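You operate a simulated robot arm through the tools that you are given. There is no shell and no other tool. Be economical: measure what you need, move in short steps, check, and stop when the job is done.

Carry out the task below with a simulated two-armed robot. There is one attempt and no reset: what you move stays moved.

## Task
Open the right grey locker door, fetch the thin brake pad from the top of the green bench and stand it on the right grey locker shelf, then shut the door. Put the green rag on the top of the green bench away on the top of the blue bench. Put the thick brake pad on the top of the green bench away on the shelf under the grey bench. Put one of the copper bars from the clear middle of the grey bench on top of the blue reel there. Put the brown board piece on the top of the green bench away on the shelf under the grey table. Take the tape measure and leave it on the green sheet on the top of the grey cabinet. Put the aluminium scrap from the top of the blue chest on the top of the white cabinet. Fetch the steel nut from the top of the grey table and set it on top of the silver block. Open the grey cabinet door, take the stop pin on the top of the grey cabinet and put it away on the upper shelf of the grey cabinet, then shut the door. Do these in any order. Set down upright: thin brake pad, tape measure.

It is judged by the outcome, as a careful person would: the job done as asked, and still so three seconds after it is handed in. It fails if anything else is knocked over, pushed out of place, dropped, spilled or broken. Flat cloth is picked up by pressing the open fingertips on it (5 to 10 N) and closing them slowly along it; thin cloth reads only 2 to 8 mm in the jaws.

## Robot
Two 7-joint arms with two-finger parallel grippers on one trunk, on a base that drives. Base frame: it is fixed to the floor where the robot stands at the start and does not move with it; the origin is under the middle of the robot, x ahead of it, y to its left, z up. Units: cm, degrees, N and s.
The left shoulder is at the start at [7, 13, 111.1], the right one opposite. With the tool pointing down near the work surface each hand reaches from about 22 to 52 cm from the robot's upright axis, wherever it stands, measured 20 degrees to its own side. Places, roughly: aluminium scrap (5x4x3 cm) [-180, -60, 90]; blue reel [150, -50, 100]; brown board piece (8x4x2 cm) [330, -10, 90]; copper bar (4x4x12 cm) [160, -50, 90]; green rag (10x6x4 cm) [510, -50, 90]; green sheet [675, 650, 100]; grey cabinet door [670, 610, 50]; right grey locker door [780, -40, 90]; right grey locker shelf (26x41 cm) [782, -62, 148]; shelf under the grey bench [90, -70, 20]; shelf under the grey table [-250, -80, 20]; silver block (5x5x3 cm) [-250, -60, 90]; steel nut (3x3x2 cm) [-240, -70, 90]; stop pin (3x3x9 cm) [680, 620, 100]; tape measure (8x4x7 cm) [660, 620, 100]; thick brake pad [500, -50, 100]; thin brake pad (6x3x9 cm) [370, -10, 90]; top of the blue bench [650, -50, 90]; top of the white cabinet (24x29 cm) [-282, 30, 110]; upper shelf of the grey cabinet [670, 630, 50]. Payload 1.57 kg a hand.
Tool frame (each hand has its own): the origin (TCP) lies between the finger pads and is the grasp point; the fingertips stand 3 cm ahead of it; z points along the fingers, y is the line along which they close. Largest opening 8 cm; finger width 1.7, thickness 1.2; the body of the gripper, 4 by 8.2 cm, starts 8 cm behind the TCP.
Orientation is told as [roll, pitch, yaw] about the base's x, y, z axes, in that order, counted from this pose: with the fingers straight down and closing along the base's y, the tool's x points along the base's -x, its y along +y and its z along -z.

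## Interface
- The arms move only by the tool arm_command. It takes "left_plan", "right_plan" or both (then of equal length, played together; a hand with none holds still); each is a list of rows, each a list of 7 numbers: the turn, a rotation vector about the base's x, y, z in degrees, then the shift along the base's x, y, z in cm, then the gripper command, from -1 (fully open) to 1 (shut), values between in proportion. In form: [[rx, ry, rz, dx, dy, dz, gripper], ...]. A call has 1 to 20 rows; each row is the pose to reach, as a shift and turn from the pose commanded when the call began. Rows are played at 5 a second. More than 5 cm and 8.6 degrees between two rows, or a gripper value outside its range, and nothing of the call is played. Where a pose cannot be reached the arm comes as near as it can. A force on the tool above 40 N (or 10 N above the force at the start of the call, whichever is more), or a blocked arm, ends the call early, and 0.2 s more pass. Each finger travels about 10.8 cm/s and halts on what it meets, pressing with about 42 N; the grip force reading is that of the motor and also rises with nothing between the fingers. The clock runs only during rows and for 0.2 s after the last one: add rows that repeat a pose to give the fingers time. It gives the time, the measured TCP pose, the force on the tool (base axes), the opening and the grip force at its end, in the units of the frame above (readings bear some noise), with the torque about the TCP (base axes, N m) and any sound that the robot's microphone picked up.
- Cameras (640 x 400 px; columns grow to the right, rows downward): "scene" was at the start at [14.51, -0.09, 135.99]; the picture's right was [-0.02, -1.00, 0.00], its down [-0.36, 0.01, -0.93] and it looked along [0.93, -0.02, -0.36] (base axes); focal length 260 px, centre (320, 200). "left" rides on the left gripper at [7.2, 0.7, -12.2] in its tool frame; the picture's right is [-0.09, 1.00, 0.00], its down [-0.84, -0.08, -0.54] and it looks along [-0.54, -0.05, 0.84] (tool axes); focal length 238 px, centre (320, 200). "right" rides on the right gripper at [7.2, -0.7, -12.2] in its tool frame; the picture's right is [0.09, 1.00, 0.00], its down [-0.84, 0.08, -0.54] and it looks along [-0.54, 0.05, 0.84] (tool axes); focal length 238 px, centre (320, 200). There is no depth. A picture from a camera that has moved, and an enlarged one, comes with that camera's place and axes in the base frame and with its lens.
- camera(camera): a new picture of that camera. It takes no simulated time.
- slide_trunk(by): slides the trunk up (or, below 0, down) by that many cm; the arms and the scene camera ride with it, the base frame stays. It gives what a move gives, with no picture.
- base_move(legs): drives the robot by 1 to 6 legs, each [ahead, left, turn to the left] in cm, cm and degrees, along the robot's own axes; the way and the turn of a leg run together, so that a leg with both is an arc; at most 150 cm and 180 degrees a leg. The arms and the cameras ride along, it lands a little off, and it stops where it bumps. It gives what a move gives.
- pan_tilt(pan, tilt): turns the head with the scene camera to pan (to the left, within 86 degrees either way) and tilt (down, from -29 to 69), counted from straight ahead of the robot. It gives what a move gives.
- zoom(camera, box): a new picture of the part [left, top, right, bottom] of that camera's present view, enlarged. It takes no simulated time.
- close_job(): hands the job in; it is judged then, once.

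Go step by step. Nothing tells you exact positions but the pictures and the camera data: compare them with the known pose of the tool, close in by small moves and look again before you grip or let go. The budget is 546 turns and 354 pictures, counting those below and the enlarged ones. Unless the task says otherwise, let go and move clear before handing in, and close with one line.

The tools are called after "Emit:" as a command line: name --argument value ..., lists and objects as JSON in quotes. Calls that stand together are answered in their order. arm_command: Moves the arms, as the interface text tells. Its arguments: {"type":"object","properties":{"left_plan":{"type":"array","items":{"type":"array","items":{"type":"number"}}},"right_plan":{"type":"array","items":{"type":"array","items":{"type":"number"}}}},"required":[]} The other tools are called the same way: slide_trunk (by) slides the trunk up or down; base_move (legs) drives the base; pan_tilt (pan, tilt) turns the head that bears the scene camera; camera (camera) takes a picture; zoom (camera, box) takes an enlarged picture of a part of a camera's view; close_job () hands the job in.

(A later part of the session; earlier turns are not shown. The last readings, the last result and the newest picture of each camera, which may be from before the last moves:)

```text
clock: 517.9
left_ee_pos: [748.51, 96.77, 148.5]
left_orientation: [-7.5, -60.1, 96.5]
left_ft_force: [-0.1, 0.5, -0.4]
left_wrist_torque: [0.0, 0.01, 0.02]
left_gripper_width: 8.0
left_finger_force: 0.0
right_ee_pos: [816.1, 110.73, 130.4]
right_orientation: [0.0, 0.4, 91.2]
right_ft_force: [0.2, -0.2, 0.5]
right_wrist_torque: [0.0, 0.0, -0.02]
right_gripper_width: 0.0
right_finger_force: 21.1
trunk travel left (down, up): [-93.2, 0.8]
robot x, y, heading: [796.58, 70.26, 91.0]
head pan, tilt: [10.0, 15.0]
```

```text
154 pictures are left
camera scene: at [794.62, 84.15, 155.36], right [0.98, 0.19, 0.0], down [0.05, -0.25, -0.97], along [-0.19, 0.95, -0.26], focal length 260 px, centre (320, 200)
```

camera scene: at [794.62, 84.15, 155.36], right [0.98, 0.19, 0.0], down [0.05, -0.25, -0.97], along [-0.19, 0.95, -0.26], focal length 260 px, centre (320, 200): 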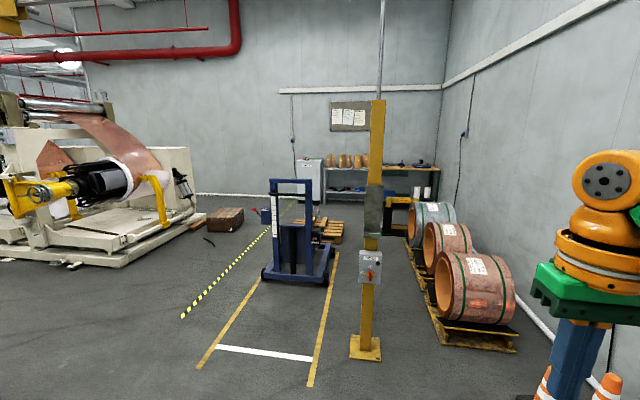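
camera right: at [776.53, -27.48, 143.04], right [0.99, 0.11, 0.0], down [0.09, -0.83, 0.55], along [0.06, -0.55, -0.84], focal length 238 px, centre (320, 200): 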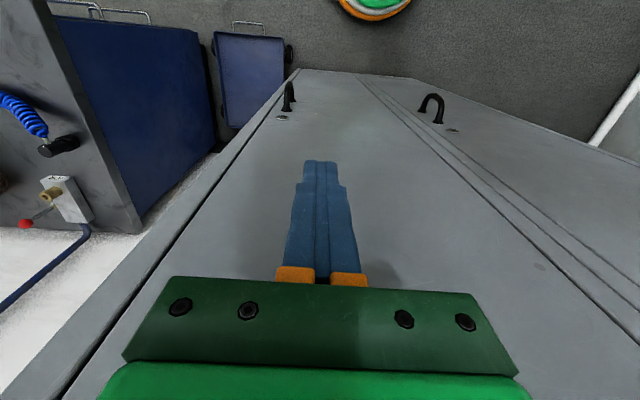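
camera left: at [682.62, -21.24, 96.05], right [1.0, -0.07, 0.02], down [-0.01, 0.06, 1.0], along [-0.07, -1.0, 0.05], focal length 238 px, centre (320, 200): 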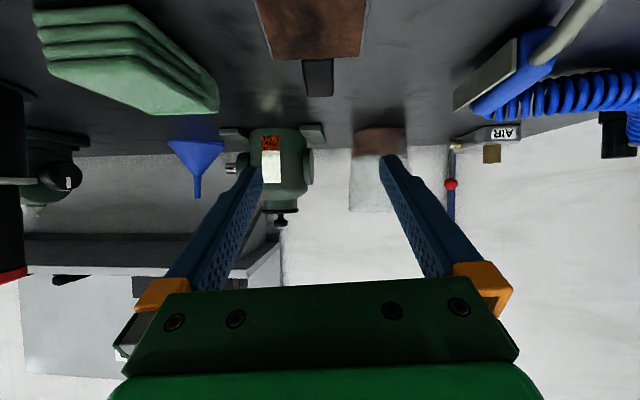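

The cabinet is the pale box at the far wall. I drive along x≈627 (clear corridor left of the stacker).

Emit:
base_move --legs '[[0, 150, -1], [0, 20, 0], [150, 0, 0], [150, 0, 0], [110, 0, 0]]'

Emit:
pan_tilt --pan -15 --tilt 20

Emit:
camera --camera "scene"

```text
clock: 546.0
left_ee_pos: [569.18, 507.46, 148.49]
left_orientation: [-7.4, -60.2, 96.1]
left_ft_force: [-0.4, 0.5, 0.3]
left_wrist_torque: [0.01, 0.03, 0.04]
left_gripper_width: 8.01
left_finger_force: 0.0
right_ee_pos: [636.7, 520.81, 130.38]
right_orientation: [0.1, 0.2, 90.7]
right_ft_force: [-0.3, -1.2, -0.1]
right_wrist_torque: [0.01, 0.04, 0.0]
right_gripper_width: 0.0
right_finger_force: 21.1
trunk travel left (down, up): [-93.2, 0.8]
robot x, y, heading: [616.93, 480.47, 90.5]
head pan, tilt: [10.0, 15.0]
```

```text
clock: 546.9
left_ee_pos: [569.13, 507.6, 148.39]
left_orientation: [-7.4, -60.2, 96.2]
left_ft_force: [0.3, -1.0, 0.1]
left_wrist_torque: [0.0, -0.04, -0.02]
left_gripper_width: 8.02
left_finger_force: 0.0
right_ee_pos: [636.58, 521.1, 130.56]
right_orientation: [0.0, 0.3, 90.7]
right_ft_force: [0.0, -0.9, -0.2]
right_wrist_torque: [0.0, -0.01, 0.0]
right_gripper_width: 0.0
right_finger_force: 21.8
trunk travel left (down, up): [-93.2, 0.8]
robot x, y, heading: [616.72, 480.54, 90.8]
head pan, tilt: [-15.0, 20.0]
```

```text
153 pictures are left
camera scene: at [619.12, 494.52, 154.55], right [0.97, -0.25, 0.0], down [-0.08, -0.33, -0.94], along [0.23, 0.91, -0.34], focal length 260 px, centre (320, 200)
```

scene: 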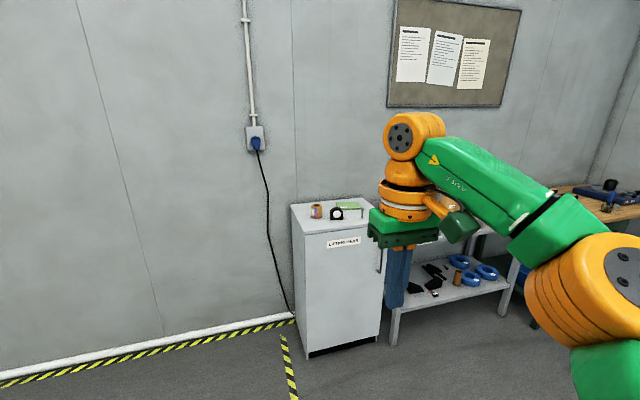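

I see the cabinet (front y≈617, x 642–693) with items on top. Drive in front of it.

Emit:
base_move --legs '[[0, -38, -0.8], [82, 0, 0]]'

Emit:
pan_tilt --pan -5 --tilt 45

Emit:
camera --camera "scene"

Emit:
camera --camera "right"

```text
clock: 553.2
left_ee_pos: [608.55, 588.46, 148.51]
left_orientation: [-7.5, -60.3, 95.2]
left_ft_force: [-0.4, 0.4, -0.6]
left_wrist_torque: [0.0, 0.0, -0.05]
left_gripper_width: 7.99
left_finger_force: 0.0
right_ee_pos: [676.35, 600.72, 130.42]
right_orientation: [0.0, 0.2, 89.7]
right_ft_force: [0.6, 0.2, 0.1]
right_wrist_torque: [0.0, -0.06, 0.0]
right_gripper_width: 0.0
right_finger_force: 21.3
trunk travel left (down, up): [-93.2, 0.8]
robot x, y, heading: [655.76, 560.73, 89.4]
head pan, tilt: [-15.0, 20.0]
```

```text
clock: 554.1
left_ee_pos: [608.57, 588.79, 148.34]
left_orientation: [-7.3, -60.2, 95.1]
left_ft_force: [0.2, -0.6, 0.5]
left_wrist_torque: [0.0, -0.02, 0.0]
left_gripper_width: 7.99
left_finger_force: 0.0
right_ee_pos: [676.24, 601.02, 130.37]
right_orientation: [0.1, 0.3, 89.7]
right_ft_force: [-0.4, 0.0, -1.1]
right_wrist_torque: [0.01, 0.02, -0.02]
right_gripper_width: 0.0
right_finger_force: 21.3
trunk travel left (down, up): [-93.2, 0.8]
robot x, y, heading: [655.98, 560.6, 89.6]
head pan, tilt: [-5.0, 45.0]
```

```text
152 pictures are left
camera scene: at [656.64, 573.91, 150.68], right [1.0, -0.09, 0.0], down [-0.07, -0.7, -0.71], along [0.07, 0.7, -0.71], focal length 260 px, centre (320, 200)
```

scene: 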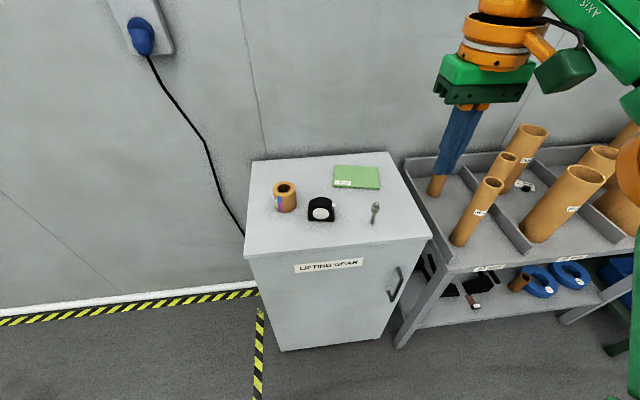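

```text
151 pictures are left
camera right: at [676.93, 593.75, 142.64], right [-1.0, -0.09, 0.0], down [-0.07, 0.84, 0.54], along [-0.05, 0.54, -0.84], focal length 238 px, centre (320, 200)
```

right: 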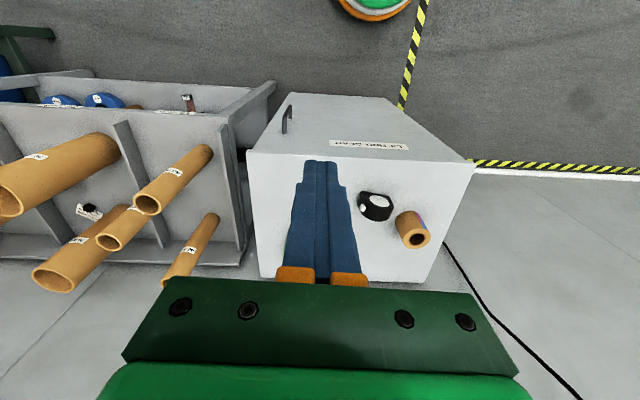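

Emit:
zoom --camera "scene" --box '[250, 150, 410, 250]'

```text
4.00 times, centred on (330, 200) of scene
camera zoom: at [656.64, 573.91, 150.68], right [1.0, -0.09, 0.0], down [-0.07, -0.7, -0.71], along [0.07, 0.7, -0.71], focal length 1040 px, centre (280, 200)
```

zoom: 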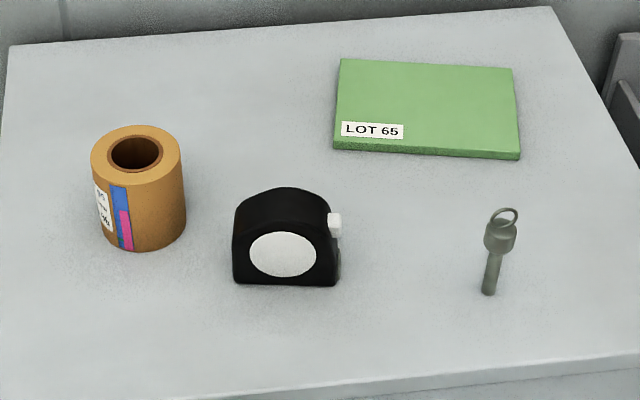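

Tape measure is at (661.8,622.8) upright, 4 cm thick along y. Move in and turn the right hand to close along y.

Emit:
base_move --legs '[[20, 8, 0.4]]'

Emit:
arm_command --right_plan '[[0, 0, -8, 0, 0, 0, -1], [0, 0, -16, 0, 0, 0, -1], [0, 0, -24, 0, 0, 0, -1], [0, 0, -32, 0, 0, 0, -1], [0, 0, -40, 0, 0, 0, -1], [0, 0, -48, 0, 0, 0, -1], [0, 0, -56, 0, 0, 0, -1], [0, 0, -64, 0, 0, 0, -1], [0, 0, -72, 0, 0, 0, -1], [0, 0, -80, 0, 0, 0, -1], [0, 0, -88, 0, 0, 0, -1], [0, 0, -90, 0, 0, 0, -1]]'

Emit:
camera --camera "right"

Emit:
camera --camera "scene"

```text
clock: 555.8
left_ee_pos: [600.5, 607.37, 148.57]
left_orientation: [-7.2, -60.4, 95.7]
left_ft_force: [0.3, -1.5, -0.6]
left_wrist_torque: [0.02, 0.01, -0.01]
left_gripper_width: 8.01
left_finger_force: 0.1
right_ee_pos: [668.18, 620.3, 130.45]
right_orientation: [0.2, 0.0, 90.4]
right_ft_force: [-0.5, -0.1, -1.1]
right_wrist_torque: [0.05, 0.03, 0.04]
right_gripper_width: 0.02
right_finger_force: 21.6
trunk travel left (down, up): [-93.2, 0.8]
robot x, y, heading: [648.02, 580.36, 90.4]
head pan, tilt: [-5.0, 45.0]
```

```text
clock: 558.4
left_ee_pos: [600.33, 607.7, 148.51]
left_orientation: [-7.4, -60.1, 95.8]
left_ft_force: [0.4, -0.2, -0.3]
left_wrist_torque: [0.01, 0.0, 0.03]
left_gripper_width: 7.98
left_finger_force: 0.0
right_ee_pos: [667.95, 620.78, 130.48]
right_orientation: [0.1, 0.2, 0.3]
right_ft_force: [0.2, 0.1, 0.1]
right_wrist_torque: [-0.01, -0.01, 0.01]
right_gripper_width: 8.01
right_finger_force: 0.1
trunk travel left (down, up): [-93.2, 0.8]
robot x, y, heading: [647.87, 580.53, 90.6]
head pan, tilt: [-5.0, 45.0]
```

```text
149 pictures are left
camera right: at [660.77, 620.08, 142.64], right [-0.1, 1.0, 0.0], down [0.84, 0.08, 0.54], along [0.54, 0.05, -0.84], focal length 238 px, centre (320, 200)
```

right: 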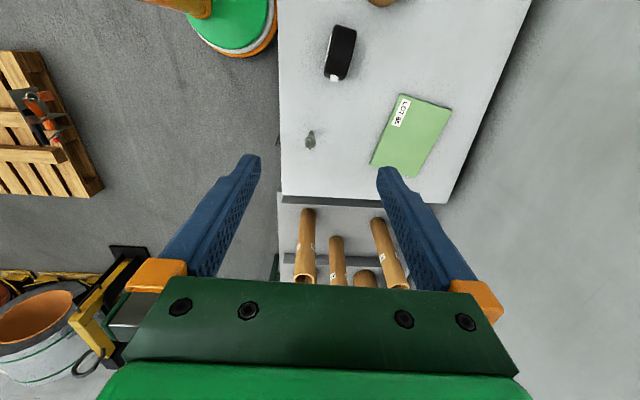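

```text
148 pictures are left
camera scene: at [648.55, 593.56, 150.68], right [1.0, -0.08, 0.0], down [-0.06, -0.7, -0.71], along [0.06, 0.7, -0.71], focal length 260 px, centre (320, 200)
```

scene: 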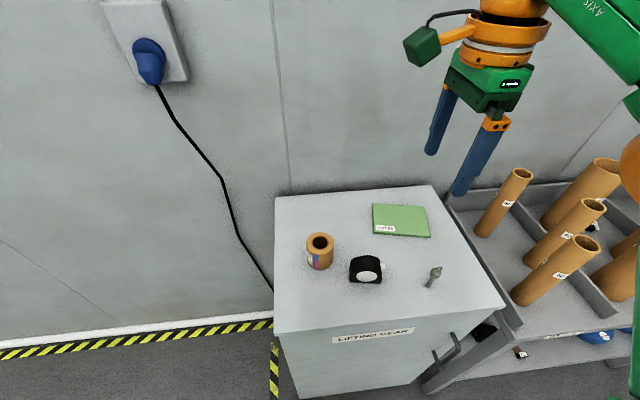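

Emit:
arm_command --right_plan '[[0, 0, -3, -3, 1, -3, -1], [0, 0, -7, -6, 2, -6, -1], [0, 0, -7, -6.8, 2.2, -10, -1], [0, 0, -7, -6.8, 2.2, -15, -1], [0, 0, -7, -6.8, 2.2, -20, -1], [0, 0, -7, -6.8, 2.2, -22, -1], [0, 0, -7, -6.8, 2.2, -22, -1]]'

Emit:
camera --camera "right"

```text
clock: 560.0
left_ee_pos: [600.43, 607.73, 148.52]
left_orientation: [-7.4, -60.2, 95.8]
left_ft_force: [-0.7, 1.2, -0.2]
left_wrist_torque: [0.06, -0.02, 0.0]
left_gripper_width: 7.97
left_finger_force: 0.1
right_ee_pos: [661.24, 623.02, 108.43]
right_orientation: [0.1, 0.3, -6.6]
right_ft_force: [0.3, -0.1, 0.2]
right_wrist_torque: [0.01, -0.04, -0.01]
right_gripper_width: 7.99
right_finger_force: 0.0
trunk travel left (down, up): [-93.2, 0.8]
robot x, y, heading: [647.81, 580.5, 90.4]
head pan, tilt: [-5.0, 45.0]
```

```text
147 pictures are left
camera right: at [654.0, 623.1, 120.61], right [0.02, 1.0, 0.0], down [0.84, -0.02, 0.54], along [0.54, -0.01, -0.84], focal length 238 px, centre (320, 200)
```

right: 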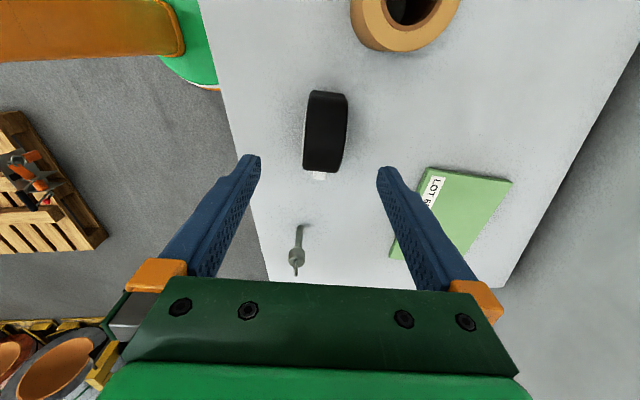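

Emit:
arm_command --right_plan '[[0, 0, 0, -0.6, 0.3, -3, -1], [0, 0, 0, -1.2, 0.5, -6, -1], [0, 0, 0, -1.2, 0.5, -9, -1], [0, 0, 0, -1.2, 0.5, -10.3, -1], [0, 0, 0, -1.2, 0.5, -10.3, -1]]'

Emit:
camera --camera "right"

```text
clock: 561.1
left_ee_pos: [600.35, 607.91, 148.41]
left_orientation: [-7.3, -60.2, 95.8]
left_ft_force: [-0.4, 0.1, 0.3]
left_wrist_torque: [-0.03, 0.02, 0.02]
left_gripper_width: 8.02
left_finger_force: 0.1
right_ee_pos: [659.92, 623.54, 97.91]
right_orientation: [0.1, 0.3, -6.6]
right_ft_force: [-0.3, 0.7, 0.1]
right_wrist_torque: [0.0, -0.02, 0.01]
right_gripper_width: 7.98
right_finger_force: 0.1
trunk travel left (down, up): [-93.2, 0.8]
robot x, y, heading: [647.67, 580.38, 90.5]
head pan, tilt: [-5.0, 45.0]
```

```text
146 pictures are left
camera right: at [652.65, 623.59, 110.18], right [0.02, 1.0, 0.0], down [0.84, -0.02, 0.54], along [0.54, -0.01, -0.84], focal length 238 px, centre (320, 200)
```

right: 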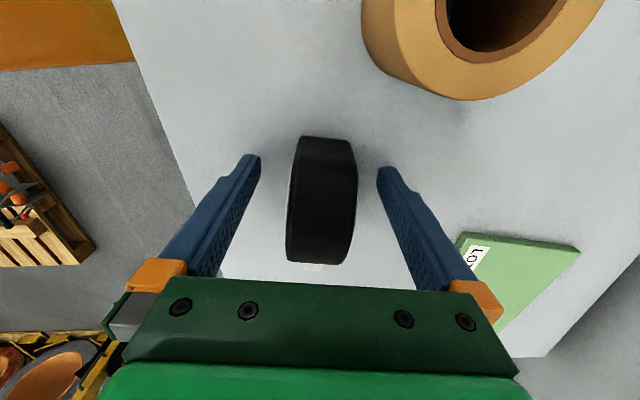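

Straddled. Close slowly.

Emit:
arm_command --right_plan '[[0, 0, 0, 0, 0, 0, -0.6], [0, 0, 0, 0, 0, 0, -0.3], [0, 0, 0, 0, 0, 0, 0], [0, 0, 0, 0, 0, 0, 0.4], [0, 0, 0, 0, 0, 0, 1], [0, 0, 0, 0, 0, 0, 1]]'

Emit:
arm_command --right_plan '[[0, 0, 0, 0, 0, 3, 1], [0, 0, 0, 0, 0, 7, 1], [0, 0, 0, 0, 0, 11, 1], [0, 0, 0, 0, 0, 11, 1]]'

Emit:
camera --camera "right"

```text
clock: 562.5
left_ee_pos: [600.33, 607.72, 148.44]
left_orientation: [-7.4, -60.2, 95.8]
left_ft_force: [0.7, 0.1, 0.3]
left_wrist_torque: [-0.04, 0.0, -0.03]
left_gripper_width: 7.99
left_finger_force: 0.1
right_ee_pos: [659.85, 623.47, 97.82]
right_orientation: [0.2, 0.4, -6.6]
right_ft_force: [-0.2, 0.6, 0.6]
right_wrist_torque: [0.03, 0.02, -0.03]
right_gripper_width: 3.56
right_finger_force: 41.6
trunk travel left (down, up): [-93.2, 0.8]
robot x, y, heading: [647.69, 580.17, 90.6]
head pan, tilt: [-5.0, 45.0]
```

```text
clock: 563.5
left_ee_pos: [600.35, 608.01, 148.37]
left_orientation: [-7.3, -60.1, 95.8]
left_ft_force: [0.2, -0.3, -0.5]
left_wrist_torque: [0.04, -0.02, -0.04]
left_gripper_width: 8.0
left_finger_force: 0.1
right_ee_pos: [660.15, 623.56, 109.11]
right_orientation: [0.0, 0.2, -6.6]
right_ft_force: [0.8, -0.7, -2.0]
right_wrist_torque: [-0.04, 0.03, 0.01]
right_gripper_width: 3.57
right_finger_force: 41.6
trunk travel left (down, up): [-93.2, 0.8]
robot x, y, heading: [647.9, 580.2, 90.4]
head pan, tilt: [-5.0, 45.0]
```

```text
145 pictures are left
camera right: at [652.84, 623.59, 121.29], right [0.02, 1.0, 0.0], down [0.84, -0.02, 0.54], along [0.54, -0.01, -0.84], focal length 238 px, centre (320, 200)
```

right: 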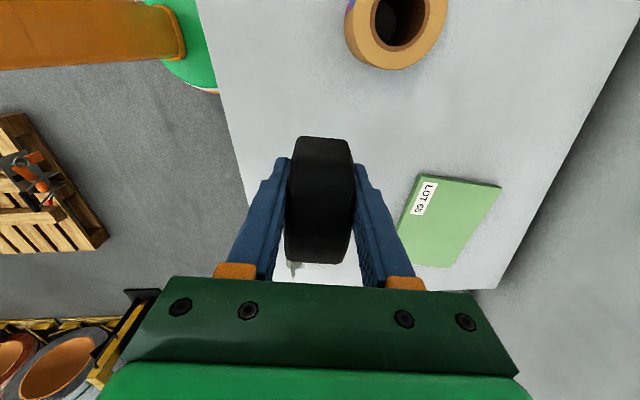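

Tape held. Raise a bit, then drive closer so the sheet at ≈(674.8,640) is in reach.

Emit:
arm_command --right_plan '[[0, 0, 0, 0, 0, 4, 1], [0, 0, 0, 0, 0, 6, 1]]'

Emit:
base_move --legs '[[10, 0, 0], [0, -13, 0]]'

Emit:
camera --camera "right"

Emit:
camera --camera "scene"

```text
clock: 564.1
left_ee_pos: [600.21, 607.76, 148.4]
left_orientation: [-7.4, -60.2, 95.8]
left_ft_force: [0.2, -1.0, -0.5]
left_wrist_torque: [0.02, 0.0, 0.01]
left_gripper_width: 7.98
left_finger_force: 0.0
right_ee_pos: [660.01, 623.63, 115.17]
right_orientation: [0.1, 0.2, -6.6]
right_ft_force: [0.1, 0.2, -2.4]
right_wrist_torque: [0.01, 0.0, 0.02]
right_gripper_width: 3.56
right_finger_force: 42.5
trunk travel left (down, up): [-93.2, 0.8]
robot x, y, heading: [647.55, 580.23, 90.3]
head pan, tilt: [-5.0, 45.0]
```

```text
clock: 566.2
left_ee_pos: [612.44, 618.01, 148.11]
left_orientation: [-8.0, -60.1, 96.2]
left_ft_force: [-0.6, 0.5, -0.2]
left_wrist_torque: [-0.01, 0.0, -0.03]
left_gripper_width: 7.96
left_finger_force: 0.0
right_ee_pos: [672.37, 633.5, 115.08]
right_orientation: [0.0, 0.0, -6.8]
right_ft_force: [0.1, 0.9, -2.4]
right_wrist_torque: [0.0, 0.0, 0.0]
right_gripper_width: 3.54
right_finger_force: 41.9
trunk travel left (down, up): [-93.2, 0.8]
robot x, y, heading: [660.56, 590.36, 90.2]
head pan, tilt: [-5.0, 45.0]
```

```text
144 pictures are left
camera right: at [665.17, 633.61, 127.29], right [0.03, 1.0, 0.0], down [0.84, -0.02, 0.54], along [0.54, -0.01, -0.84], focal length 238 px, centre (320, 200)
```

right: 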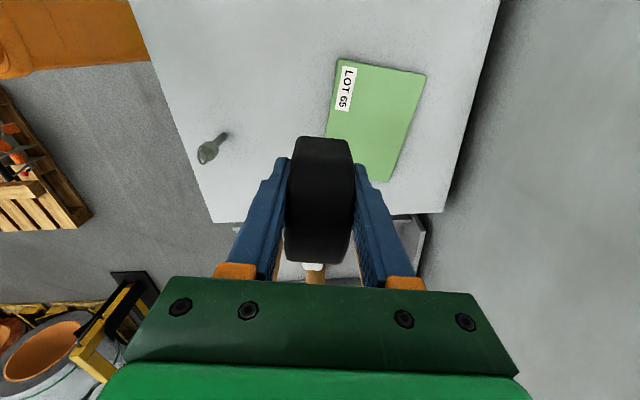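

```text
143 pictures are left
camera scene: at [660.75, 603.57, 150.66], right [1.0, -0.08, 0.01], down [-0.06, -0.71, -0.71], along [0.06, 0.7, -0.71], focal length 260 px, centre (320, 200)
```

scene: 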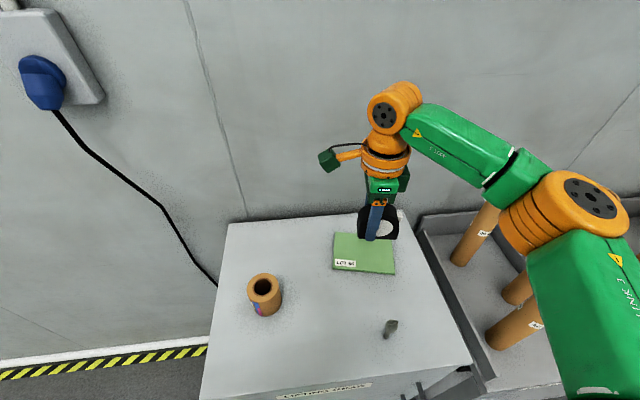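

Emit:
arm_command --right_plan '[[0, 0, 0, 1.2, 3, 0, 1], [0, 0, 0, 2.3, 5.8, 0, 1], [0, 0, 0, 2.3, 5.8, -5, 1], [0, 0, 0, 2.3, 5.8, -10, 1], [0, 0, 0, 2.3, 5.8, -14, 1], [0, 0, 0, 2.3, 5.8, -14, 1]]'

Emit:
zoom --camera "scene" --box '[300, 180, 440, 290]'

Emit:
camera --camera "right"

```text
clock: 567.6
left_ee_pos: [613.24, 617.8, 148.44]
left_orientation: [-7.5, -60.1, 95.7]
left_ft_force: [-1.0, -0.2, 0.1]
left_wrist_torque: [0.05, 0.02, 0.0]
left_gripper_width: 8.0
left_finger_force: 0.1
right_ee_pos: [675.24, 638.81, 101.1]
right_orientation: [0.1, 0.2, -6.7]
right_ft_force: [-0.3, -0.9, -2.9]
right_wrist_torque: [0.0, 0.02, -0.01]
right_gripper_width: 3.57
right_finger_force: 42.4
right hand out of reach, approached as far as the arm can: row 2, 5, 6
trunk travel left (down, up): [-93.2, 0.8]
robot x, y, heading: [660.64, 590.14, 90.1]
head pan, tilt: [-5.0, 45.0]
```

```text
3.64 times, centred on (370, 235) of scene
camera zoom: at [661.45, 603.47, 150.68], right [1.0, -0.08, 0.0], down [-0.06, -0.7, -0.71], along [0.06, 0.7, -0.71], focal length 945 px, centre (138, 73)
```

zoom: 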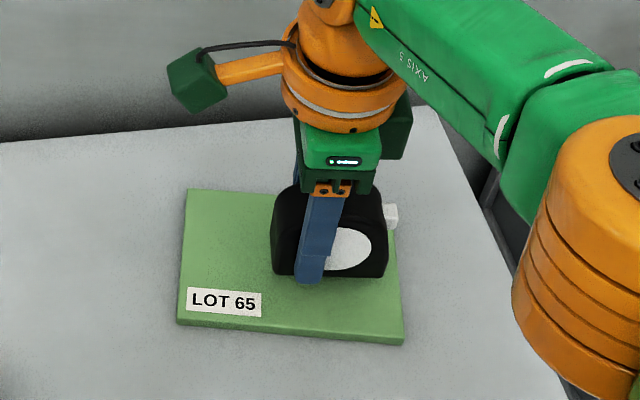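

```text
141 pictures are left
camera right: at [668.07, 638.72, 113.23], right [0.03, 1.0, 0.0], down [0.84, -0.02, 0.54], along [0.54, -0.01, -0.84], focal length 238 px, centre (320, 200)
```

right: 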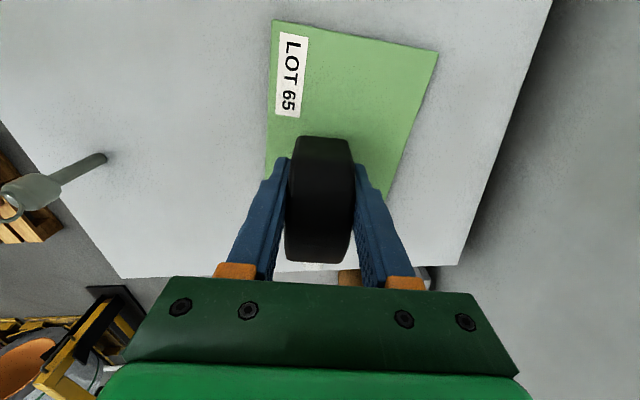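

Reach is near its limit; relax a little back and toward sheet centre, then use the trunk to lower.

Emit:
arm_command --right_plan '[[0, 0, 0, -0.8, -0.5, 0, 1], [0, 0, 0, -1.5, -1, 0, 1], [0, 0, 0, -1.5, -1, 0, 1]]'

Emit:
slide_trunk --by -1.5

Emit:
zoom --camera "scene" --box '[300, 180, 440, 290]'

```text
clock: 568.4
left_ee_pos: [613.28, 617.81, 148.28]
left_orientation: [-7.4, -60.1, 95.6]
left_ft_force: [0.4, 0.9, 0.1]
left_wrist_torque: [0.0, -0.01, 0.0]
left_gripper_width: 8.0
left_finger_force: 0.1
right_ee_pos: [673.85, 637.61, 101.06]
right_orientation: [0.0, 0.3, -6.8]
right_ft_force: [-0.9, 0.1, -3.0]
right_wrist_torque: [0.02, 0.06, -0.03]
right_gripper_width: 3.58
right_finger_force: 41.8
trunk travel left (down, up): [-93.2, 0.8]
robot x, y, heading: [660.63, 590.09, 90.2]
head pan, tilt: [-5.0, 45.0]
```

```text
clock: 569.0
left_ee_pos: [613.25, 618.05, 146.85]
left_orientation: [-7.5, -60.0, 95.7]
left_ft_force: [-0.3, 0.2, 1.3]
left_wrist_torque: [0.01, 0.03, 0.02]
left_gripper_width: 8.0
left_finger_force: 0.0
right_ee_pos: [673.75, 637.61, 99.55]
right_orientation: [0.0, 0.3, -6.8]
right_ft_force: [0.4, -0.7, -1.7]
right_wrist_torque: [0.0, 0.02, 0.03]
right_gripper_width: 3.56
right_finger_force: 42.7
trunk travel left (down, up): [-91.7, 2.3]
robot x, y, heading: [660.83, 589.98, 90.3]
head pan, tilt: [-5.0, 45.0]
```

```text
3.64 times, centred on (370, 235) of scene
camera zoom: at [661.46, 603.54, 149.16], right [1.0, -0.08, 0.0], down [-0.06, -0.71, -0.71], along [0.06, 0.7, -0.71], focal length 945 px, centre (138, 73)
```

zoom: 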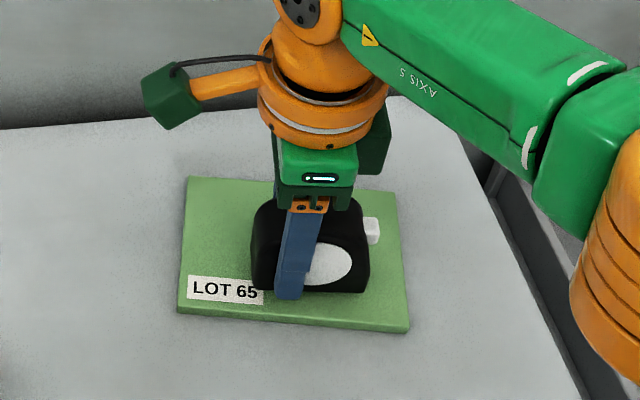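

Emit:
slide_trunk --by -0.6

Emit:
slide_trunk --by -0.4

```text
clock: 569.5
left_ee_pos: [613.32, 617.77, 146.29]
left_orientation: [-7.3, -60.1, 95.7]
left_ft_force: [-0.3, 0.1, 0.3]
left_wrist_torque: [0.02, -0.01, 0.03]
left_gripper_width: 8.02
left_finger_force: 0.0
right_ee_pos: [673.74, 637.69, 99.05]
right_orientation: [0.2, 0.3, -6.8]
right_ft_force: [-0.8, -1.4, -0.2]
right_wrist_torque: [0.02, -0.04, -0.01]
right_gripper_width: 3.57
right_finger_force: 42.2
trunk travel left (down, up): [-91.1, 2.9]
robot x, y, heading: [660.43, 590.23, 90.0]
head pan, tilt: [-5.0, 45.0]
```

```text
clock: 570.1
left_ee_pos: [613.2, 617.55, 145.92]
left_orientation: [-7.6, -60.3, 95.8]
left_ft_force: [-0.4, -0.1, 1.1]
left_wrist_torque: [0.01, -0.01, 0.01]
left_gripper_width: 8.0
left_finger_force: 0.1
right_ee_pos: [673.71, 637.49, 98.86]
right_orientation: [0.5, 0.3, -6.8]
right_ft_force: [4.6, 12.1, 34.3]
right_wrist_torque: [-0.12, -0.29, 0.03]
right_gripper_width: 3.55
right_finger_force: 41.9
trunk travel left (down, up): [-90.7, 3.3]
robot x, y, heading: [661.04, 590.36, 90.0]
head pan, tilt: [-5.0, 45.0]
```

Contact firm. Relax 0.3, open, and lift.

Emit:
slide_trunk --by 0.3

Emit:
arm_command --right_plan '[[0, 0, 0, 0, 0, 0, 0.1], [0, 0, 0, 0, 0, 0, -0.2], [0, 0, 0, 0, 0, 0, -0.6], [0, 0, 0, 0, 0, 0, -1], [0, 0, 0, 0, 0, 3, -1], [0, 0, 0, 0, 0, 7, -1], [0, 0, 0, 0, -1, 11, -1], [0, 0, 0, 0, -2, 14, -1]]'

Emit:
zoom --camera "scene" --box '[220, 180, 440, 330]'

```text
clock: 570.6
left_ee_pos: [613.21, 617.59, 146.18]
left_orientation: [-7.5, -60.3, 95.6]
left_ft_force: [-0.5, -0.7, 0.2]
left_wrist_torque: [0.02, 0.0, 0.02]
left_gripper_width: 7.99
left_finger_force: 0.0
right_ee_pos: [673.78, 637.37, 98.83]
right_orientation: [0.0, 0.4, -6.7]
right_ft_force: [0.6, 5.9, 17.9]
right_wrist_torque: [0.22, 0.05, -0.04]
right_gripper_width: 3.58
right_finger_force: 42.0
trunk travel left (down, up): [-91.0, 3.0]
robot x, y, heading: [660.7, 590.27, 90.2]
head pan, tilt: [-5.0, 45.0]
```

```text
clock: 572.4
left_ee_pos: [613.3, 617.8, 146.32]
left_orientation: [-7.4, -60.1, 95.6]
left_ft_force: [0.8, 0.1, 0.2]
left_wrist_torque: [0.03, 0.0, 0.01]
left_gripper_width: 8.01
left_finger_force: 0.1
right_ee_pos: [673.68, 635.39, 112.94]
right_orientation: [0.2, 0.3, -6.7]
right_ft_force: [0.8, 0.3, 0.0]
right_wrist_torque: [0.0, 0.02, 0.02]
right_gripper_width: 8.01
right_finger_force: 0.0
trunk travel left (down, up): [-91.0, 3.0]
robot x, y, heading: [660.67, 590.0, 90.0]
head pan, tilt: [-5.0, 45.0]
```

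```text
2.67 times, centred on (330, 255) of scene
camera zoom: at [661.49, 603.33, 148.49], right [1.0, -0.08, 0.0], down [-0.06, -0.7, -0.71], along [0.06, 0.7, -0.71], focal length 693 px, centre (293, 53)
```

zoom: 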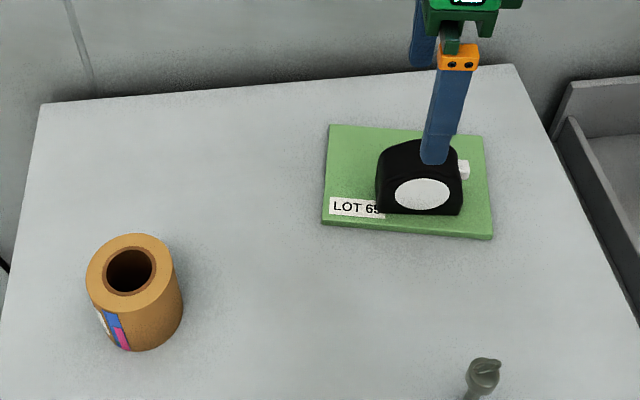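

Tape measure stands on the sheet. Next the cabinet door: back off, turn the hand back and set it horizontal for the handle at about (684,610,76).

Emit:
arm_command --right_plan '[[0, 0, 0, 0, 0, 4, -1], [0, 0, 0, 0, 0, 8, -1], [0, 0, 0, 0, 0, 10, -1]]'

Emit:
base_move --legs '[[-42, -11, 0]]'

Emit:
arm_command --right_plan '[[0, 0, 8, 0, 0, 0, -1], [0, 0, 16, 0, 0, 0, -1], [0, 0, 24, 0, 0, 0, -1], [0, 0, 32, 0, 0, 0, -1], [0, 0, 40, 0, 0, 0, -1], [0, 0, 48, 0, 0, 0, -1], [0, 0, 56, 0, 0, 0, -1], [0, 0, 64, 0, 0, 0, -1], [0, 0, 72, 0, 0, 0, -1], [0, 0, 80, 0, 0, 0, -1], [0, 0, 88, 0, 0, 0, -1], [0, 0, 96, 0, 0, 0, -1], [0, 0, 97, 0, 0, 0, -1]]'

Emit:
slide_trunk --by -34

Emit:
camera --camera "scene"

```text
clock: 573.2
left_ee_pos: [613.17, 617.91, 146.2]
left_orientation: [-7.5, -60.2, 95.7]
left_ft_force: [0.1, 0.1, 1.0]
left_wrist_torque: [0.0, -0.02, -0.01]
left_gripper_width: 7.99
left_finger_force: 0.1
right_ee_pos: [673.61, 635.42, 123.03]
right_orientation: [0.1, 0.1, -6.7]
right_ft_force: [-0.1, -0.2, 0.4]
right_wrist_torque: [-0.02, 0.0, -0.03]
right_gripper_width: 8.0
right_finger_force: 0.0
trunk travel left (down, up): [-91.0, 3.0]
robot x, y, heading: [660.73, 590.2, 90.0]
head pan, tilt: [-5.0, 45.0]
```

```text
clock: 575.8
left_ee_pos: [624.27, 576.42, 145.95]
left_orientation: [-7.5, -60.0, 95.6]
left_ft_force: [0.6, 0.5, 0.2]
left_wrist_torque: [-0.03, 0.0, -0.01]
left_gripper_width: 8.01
left_finger_force: 0.1
right_ee_pos: [684.83, 594.11, 122.93]
right_orientation: [0.0, 0.2, -6.8]
right_ft_force: [-0.1, 0.7, -0.2]
right_wrist_torque: [-0.03, -0.01, 0.03]
right_gripper_width: 7.99
right_finger_force: 0.0
trunk travel left (down, up): [-91.0, 3.0]
robot x, y, heading: [671.91, 548.43, 90.0]
head pan, tilt: [-5.0, 45.0]
```

```text
clock: 578.6
left_ee_pos: [624.34, 576.17, 146.29]
left_orientation: [-7.4, -60.2, 95.6]
left_ft_force: [-0.2, 0.2, -0.2]
left_wrist_torque: [0.02, 0.03, -0.02]
left_gripper_width: 8.01
left_finger_force: 0.0
right_ee_pos: [684.88, 593.69, 123.09]
right_orientation: [0.1, 0.3, 90.3]
right_ft_force: [0.2, 0.6, 0.4]
right_wrist_torque: [-0.03, 0.0, -0.01]
right_gripper_width: 8.03
right_finger_force: 0.0
trunk travel left (down, up): [-91.0, 3.0]
robot x, y, heading: [671.72, 548.5, 90.1]
head pan, tilt: [-5.0, 45.0]
```

```text
clock: 582.0
left_ee_pos: [624.45, 576.18, 112.35]
left_orientation: [-7.4, -60.3, 95.6]
left_ft_force: [0.7, 0.0, -0.2]
left_wrist_torque: [0.0, -0.03, -0.02]
left_gripper_width: 7.98
left_finger_force: 0.0
right_ee_pos: [684.83, 593.68, 89.07]
right_orientation: [0.1, 0.2, 90.1]
right_ft_force: [-0.5, -0.1, 0.0]
right_wrist_torque: [0.0, 0.01, -0.02]
right_gripper_width: 8.03
right_finger_force: 0.1
trunk travel left (down, up): [-57.0, 37.0]
robot x, y, heading: [671.98, 548.36, 89.9]
head pan, tilt: [-5.0, 45.0]
```

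```text
138 pictures are left
camera scene: at [672.6, 561.67, 114.48], right [1.0, -0.08, 0.0], down [-0.06, -0.7, -0.71], along [0.06, 0.7, -0.71], focal length 260 px, centre (320, 200)
```

scene: 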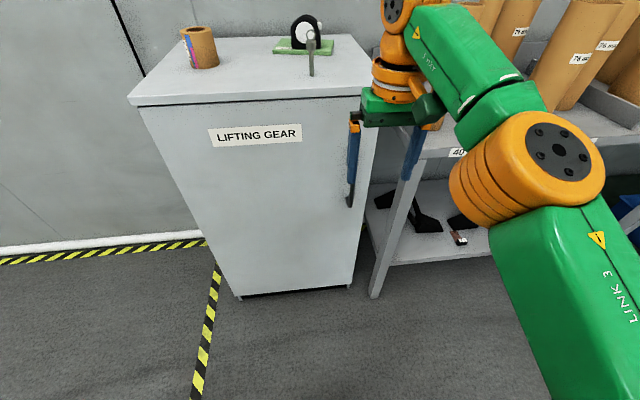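

Emit:
arm_command --right_plan '[[8, 0, 0, 0, 0, -1, -1], [16, 0, 0, 0, 0.5, -2, -1], [24, 0, 0, 0, 1, -3, -1], [32, 0, 0, 0, 1.5, -4, -1], [40, 0, 0, 0, 2, -5, -1], [48, 0, 0, 0, 2.5, -6, -1], [56, 0, 0, 0, 3, -7, -1], [64, 0, 0, 0, 4, -8, -1], [72, 0, 0, 0, 5, -9, -1], [80, 0, 0, 0, 6, -10, -1], [88, 0, 0, 0, 6, -12, -1], [90, 0, 0, 0, 6, -13, -1]]'

Emit:
camera --camera "right"

Emit:
camera --camera "scene"

```text
clock: 584.6
left_ee_pos: [624.17, 576.18, 112.19]
left_orientation: [-7.8, -60.1, 95.8]
left_ft_force: [-0.6, 0.2, -0.7]
left_wrist_torque: [0.01, -0.01, -0.05]
left_gripper_width: 8.0
left_finger_force: 0.0
right_ee_pos: [680.6, 597.33, 78.55]
right_orientation: [1.8, -65.6, 87.7]
right_ft_force: [0.9, 0.2, 0.5]
right_wrist_torque: [0.05, 0.05, -0.07]
right_gripper_width: 8.0
right_finger_force: 0.1
right hand out of reach, approached as far as the arm can: row 1, 9, 10, 11, 12
trunk travel left (down, up): [-57.0, 37.0]
robot x, y, heading: [671.58, 548.77, 90.3]
head pan, tilt: [-5.0, 45.0]
```

```text
137 pictures are left
camera right: at [681.0, 583.16, 77.01], right [-1.0, -0.03, -0.07], down [-0.07, -0.15, 0.99], along [-0.04, 0.99, 0.14], focal length 238 px, centre (320, 200)
```

right: 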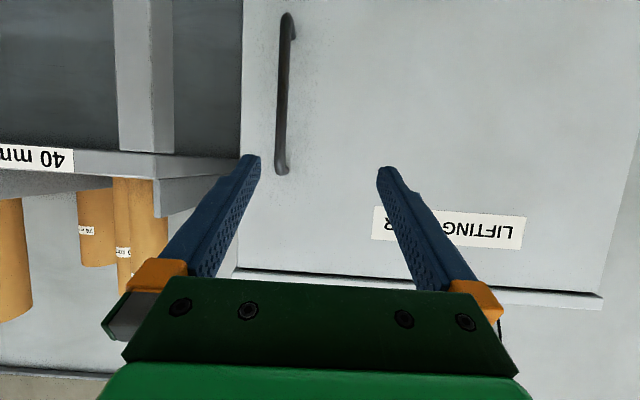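

```text
136 pictures are left
camera scene: at [672.39, 561.75, 114.47], right [1.0, -0.08, 0.0], down [-0.06, -0.71, -0.71], along [0.06, 0.7, -0.71], focal length 260 px, centre (320, 200)
```

scene: 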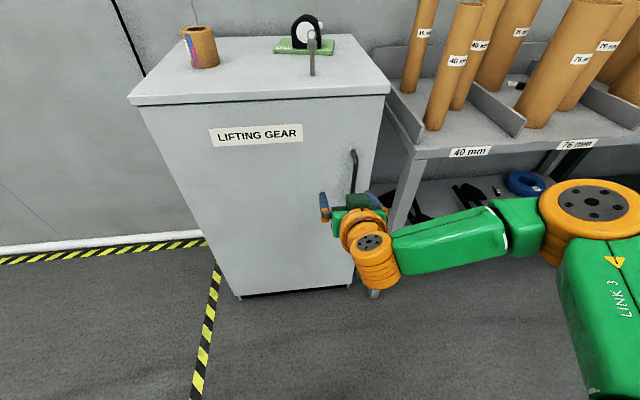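

Handle centre is (684.4, 609.5, 70). Lower the trunk, and finish the rotation while moving forward.

Emit:
slide_trunk --by -10

Emit:
arm_command --right_plan '[[4, 0, 0, 1, 1.5, 0, -1], [8, 0, 0, 2, 3, 0.5, -1], [14, 0, 0, 3, 4, 1, -1], [20, 0, 0, 3.8, 5, 1.5, -1], [24, 0, 0, 3.8, 6, 1.5, -1], [24, 0, 0, 3.8, 6, 1.5, -1]]'

Emit:
camera --camera "right"

```text
clock: 585.9
left_ee_pos: [624.37, 576.2, 102.15]
left_orientation: [-7.5, -60.3, 95.6]
left_ft_force: [-0.6, 0.3, 0.3]
left_wrist_torque: [0.0, 0.0, 0.0]
left_gripper_width: 8.0
left_finger_force: 0.0
right_ee_pos: [680.77, 597.18, 68.57]
right_orientation: [2.0, -65.4, 87.4]
right_ft_force: [-0.1, -0.5, -0.9]
right_wrist_torque: [-0.01, 0.0, 0.01]
right_gripper_width: 8.04
right_finger_force: 0.0
trunk travel left (down, up): [-47.0, 47.0]
robot x, y, heading: [672.0, 548.71, 89.9]
head pan, tilt: [-5.0, 45.0]
```

```text
clock: 587.3
left_ee_pos: [624.42, 576.07, 102.18]
left_orientation: [-7.5, -60.2, 95.6]
left_ft_force: [0.2, -0.5, 0.1]
left_wrist_torque: [-0.01, 0.03, 0.0]
left_gripper_width: 8.01
left_finger_force: 0.1
right_ee_pos: [677.31, 602.24, 74.49]
right_orientation: [61.5, -88.8, 27.7]
right_ft_force: [0.9, 0.3, 0.9]
right_wrist_torque: [-0.01, -0.02, -0.01]
right_gripper_width: 7.98
right_finger_force: 0.0
right hand out of reach, approached as far as the arm can: row 2, 3, 4, 5, 6
trunk travel left (down, up): [-47.0, 47.0]
robot x, y, heading: [671.77, 548.6, 90.2]
head pan, tilt: [-5.0, 45.0]
```

```text
135 pictures are left
camera right: at [677.58, 589.82, 67.46], right [-1.0, 0.01, -0.07], down [-0.07, -0.53, 0.84], along [-0.03, 0.85, 0.53], focal length 238 px, centre (320, 200)
```

right: 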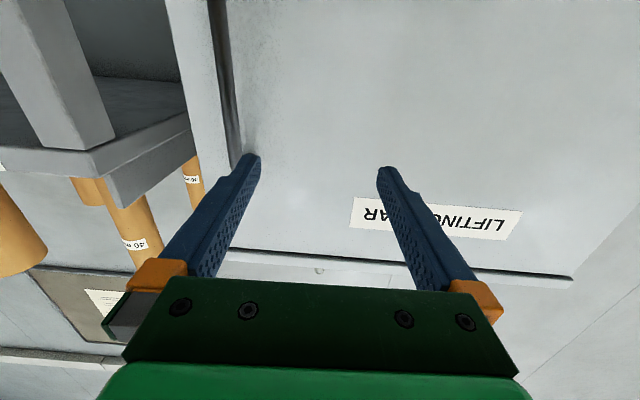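

Emit:
arm_command --right_plan '[[0, 0, 0, 2, 0.5, -1, -1], [0, 0, 0, 4, 1, -2, -1], [0, 0, 0, 6, 1.5, -3, -1], [0, 0, 0, 7.1, 2, -4.5, -1], [0, 0, 0, 7.1, 2, -4.5, -1]]'

Emit:
camera --camera "right"

```text
clock: 588.5
left_ee_pos: [624.33, 576.26, 102.28]
left_orientation: [-7.4, -60.2, 95.6]
left_ft_force: [0.5, 0.6, 0.3]
left_wrist_torque: [0.0, -0.03, -0.03]
left_gripper_width: 7.99
left_finger_force: 0.1
right_ee_pos: [677.22, 602.16, 74.56]
right_orientation: [58.1, -88.8, 31.2]
right_ft_force: [-0.6, 0.5, -0.5]
right_wrist_torque: [0.03, -0.02, -0.02]
right_gripper_width: 7.99
right_finger_force: 0.1
right hand out of reach, approached as far as the arm can: row 1, 2, 3, 4, 5
trunk travel left (down, up): [-47.0, 47.0]
robot x, y, heading: [671.47, 548.87, 89.9]
head pan, tilt: [-5.0, 45.0]
```

```text
134 pictures are left
camera right: at [677.59, 589.82, 67.45], right [-1.0, 0.01, -0.07], down [-0.07, -0.53, 0.84], along [-0.03, 0.85, 0.53], focal length 238 px, centre (320, 200)
```

right: 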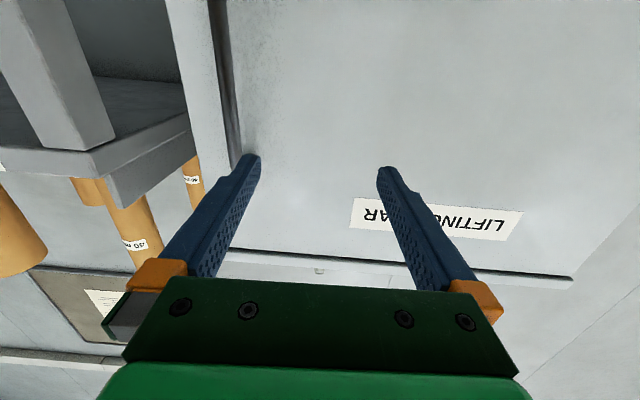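

The right arm is now at some joint limit. Try reversing the last path (tilt back).

Emit:
arm_command --right_plan '[[-6, 0, 0, 1, -1, -1.5, -1], [-12, 0, 0, 2, -2.5, -3, -1], [-18, 0, 0, 3, -4, -4.5, -1], [-24, 0, 0, 3.5, -5, -6, -1], [-30, 0, 0, 5, -6, -6, -1], [-36, 0, 0, 6, -6, -6, -1], [-36, 0, 0, 6, -6, -6, -1]]'

```text
clock: 590.1
left_ee_pos: [624.38, 576.08, 102.13]
left_orientation: [-7.4, -60.3, 95.6]
left_ft_force: [-0.2, -0.8, 0.7]
left_wrist_torque: [0.01, 0.0, -0.01]
left_gripper_width: 7.99
left_finger_force: 0.1
right_ee_pos: [683.7, 596.28, 68.4]
right_orientation: [1.0, -53.5, 88.2]
right_ft_force: [0.0, 0.0, 0.0]
right_wrist_torque: [0.01, 0.03, 0.02]
right_gripper_width: 7.98
right_finger_force: 0.1
trunk travel left (down, up): [-47.0, 47.0]
robot x, y, heading: [671.94, 547.96, 90.1]
head pan, tilt: [-5.0, 45.0]
```

Recovered. A tilted grip (≈53°) is fine for a vertical bar. Approach the handle that way.

Emit:
arm_command --right_plan '[[0, 0, 0, 0.3, 3, 0.5, -1], [0, 0, 0, 0.6, 6, 1, -1], [0, 0, 0, 0.7, 8, 1.5, -1], [0, 0, 0, 0.7, 8, 1.5, -1]]'

Emit:
camera --camera "right"

```text
clock: 591.1
left_ee_pos: [624.3, 576.15, 102.19]
left_orientation: [-7.3, -60.1, 95.6]
left_ft_force: [0.0, 1.0, 0.4]
left_wrist_torque: [-0.02, -0.02, -0.01]
left_gripper_width: 7.99
left_finger_force: 0.1
right_ee_pos: [684.35, 604.5, 69.94]
right_orientation: [1.1, -53.5, 88.3]
right_ft_force: [-0.5, -0.3, -0.1]
right_wrist_torque: [0.0, -0.01, 0.0]
right_gripper_width: 8.0
right_finger_force: 0.0
trunk travel left (down, up): [-47.0, 47.0]
robot x, y, heading: [671.75, 548.32, 90.0]
head pan, tilt: [-5.0, 45.0]
```

```text
133 pictures are left
camera right: at [684.73, 590.3, 71.4], right [-1.0, -0.04, -0.06], down [-0.07, 0.06, 1.0], along [-0.03, 1.0, -0.06], focal length 238 px, centre (320, 200)
```

right: 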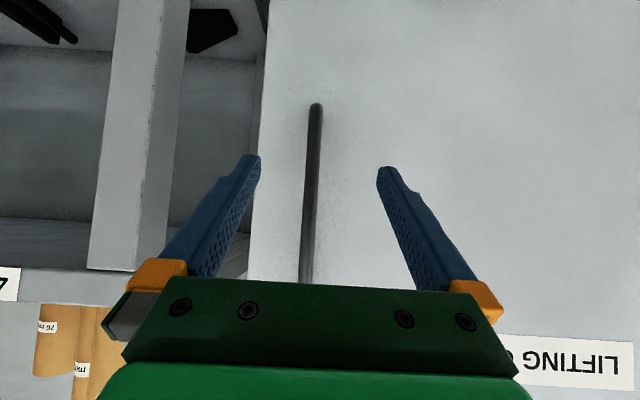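

Bar is between the fingers. Advance 4 cm and close.

Emit:
arm_command --right_plan '[[0, 0, 0, 0.3, 2, 0, -1], [0, 0, 0, 0.3, 4, 0, -1], [0, 0, 0, 0.3, 4, 0, -0.4], [0, 0, 0, 0.3, 4, 0, 0.3], [0, 0, 0, 0.3, 4, 0, 1], [0, 0, 0, 0.3, 4, 0, 1], [0, 0, 0, 0.3, 4, 0, 1]]'

Emit:
camera --camera "right"

```text
clock: 592.7
left_ee_pos: [624.47, 576.12, 102.31]
left_orientation: [-7.1, -60.3, 95.4]
left_ft_force: [-0.6, -0.3, -0.3]
left_wrist_torque: [0.0, 0.01, 0.02]
left_gripper_width: 7.97
left_finger_force: 0.0
right_ee_pos: [684.8, 608.5, 69.87]
right_orientation: [1.1, -53.6, 88.1]
right_ft_force: [7.5, -0.4, 0.5]
right_wrist_torque: [-0.09, -0.76, -0.16]
right_gripper_width: 1.18
right_finger_force: 29.1
trunk travel left (down, up): [-47.0, 47.0]
robot x, y, heading: [671.85, 548.28, 90.1]
head pan, tilt: [-5.0, 45.0]
```

```text
132 pictures are left
camera right: at [685.26, 594.33, 71.34], right [-1.0, -0.04, -0.06], down [-0.06, 0.06, 1.0], along [-0.03, 1.0, -0.06], focal length 238 px, centre (320, 200)
```

right: 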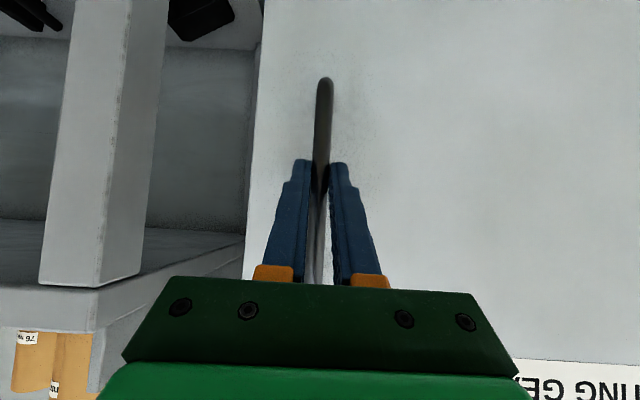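

Gripped. Pull along the arc to ~18°.

Emit:
arm_command --right_plan '[[0, 0, -1.5, -0.13, -1.1, 0, 1], [0, 0, -3, -0.27, -2.18, 0, 1], [0, 0, -4.5, -0.45, -3.3, 0, 1], [0, 0, -6, -0.65, -4.35, 0, 1], [0, 0, -7.5, -0.9, -5.4, 0, 1], [0, 0, -9, -1.14, -6.49, 0, 1], [0, 0, -10.5, -1.4, -7.5, 0, 1], [0, 0, -12, -1.74, -8.6, 0, 1], [0, 0, -13.5, -2.1, -9.6, 0, 1], [0, 0, -15, -2.46, -10.68, 0, 1], [0, 0, -18, -3.29, -12.72, 0, 1], [0, 0, -18, -3.29, -12.72, 0, 1]]'

Emit:
camera --camera "scene"

```text
clock: 595.3
left_ee_pos: [624.67, 576.15, 102.4]
left_orientation: [-7.2, -60.2, 95.3]
left_ft_force: [0.1, -0.7, 1.2]
left_wrist_torque: [0.0, -0.01, 0.02]
left_gripper_width: 8.0
left_finger_force: 0.1
right_ee_pos: [681.56, 595.68, 69.89]
right_orientation: [1.3, -53.5, 70.0]
right_ft_force: [10.5, -3.8, -4.9]
right_wrist_torque: [-0.23, -0.73, -0.13]
right_gripper_width: 1.19
right_finger_force: 29.3
trunk travel left (down, up): [-47.0, 47.0]
robot x, y, heading: [671.72, 548.19, 90.3]
head pan, tilt: [-5.0, 45.0]
```

```text
131 pictures are left
camera scene: at [672.86, 561.67, 104.47], right [1.0, -0.08, 0.0], down [-0.06, -0.7, -0.71], along [0.06, 0.7, -0.71], focal length 260 px, centre (320, 200)
```

scene: 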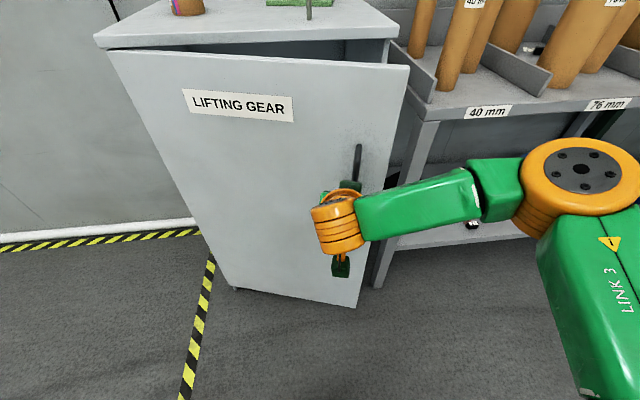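

Door is ajar ~18°. Continue opening by driving the base along the arc chord while gripping.

Emit:
base_move --legs '[[-7.1, 3.9, 0], [-6.1, 5.1, 0]]'

Emit:
camera --camera "scene"

```text
clock: 596.9
left_ee_pos: [617.92, 565.62, 102.3]
left_orientation: [-7.3, -60.3, 95.2]
left_ft_force: [0.5, 0.3, 0.3]
left_wrist_torque: [-0.01, 0.0, 0.01]
left_gripper_width: 8.0
left_finger_force: 0.0
right_ee_pos: [675.32, 584.82, 70.0]
right_orientation: [0.3, -53.6, 69.7]
right_ft_force: [9.9, -6.8, 1.0]
right_wrist_torque: [-0.87, -0.27, -0.26]
right_gripper_width: 1.18
right_finger_force: 29.0
trunk travel left (down, up): [-47.0, 47.0]
robot x, y, heading: [664.91, 537.93, 89.8]
head pan, tilt: [-5.0, 45.0]
stopped in leg 2: the force on the tool passed its limit at 43 N (the readings are from after the stop); the commanded pose is now the measured one
```

```text
130 pictures are left
camera scene: at [665.95, 550.76, 104.52], right [1.0, -0.09, 0.0], down [-0.07, -0.7, -0.71], along [0.06, 0.71, -0.71], focal length 260 px, centre (320, 200)
```

scene: 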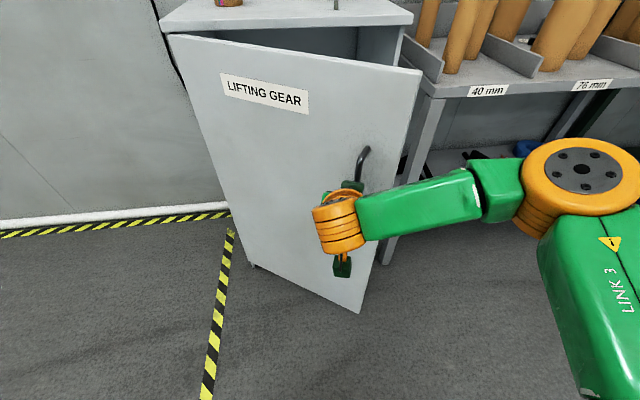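

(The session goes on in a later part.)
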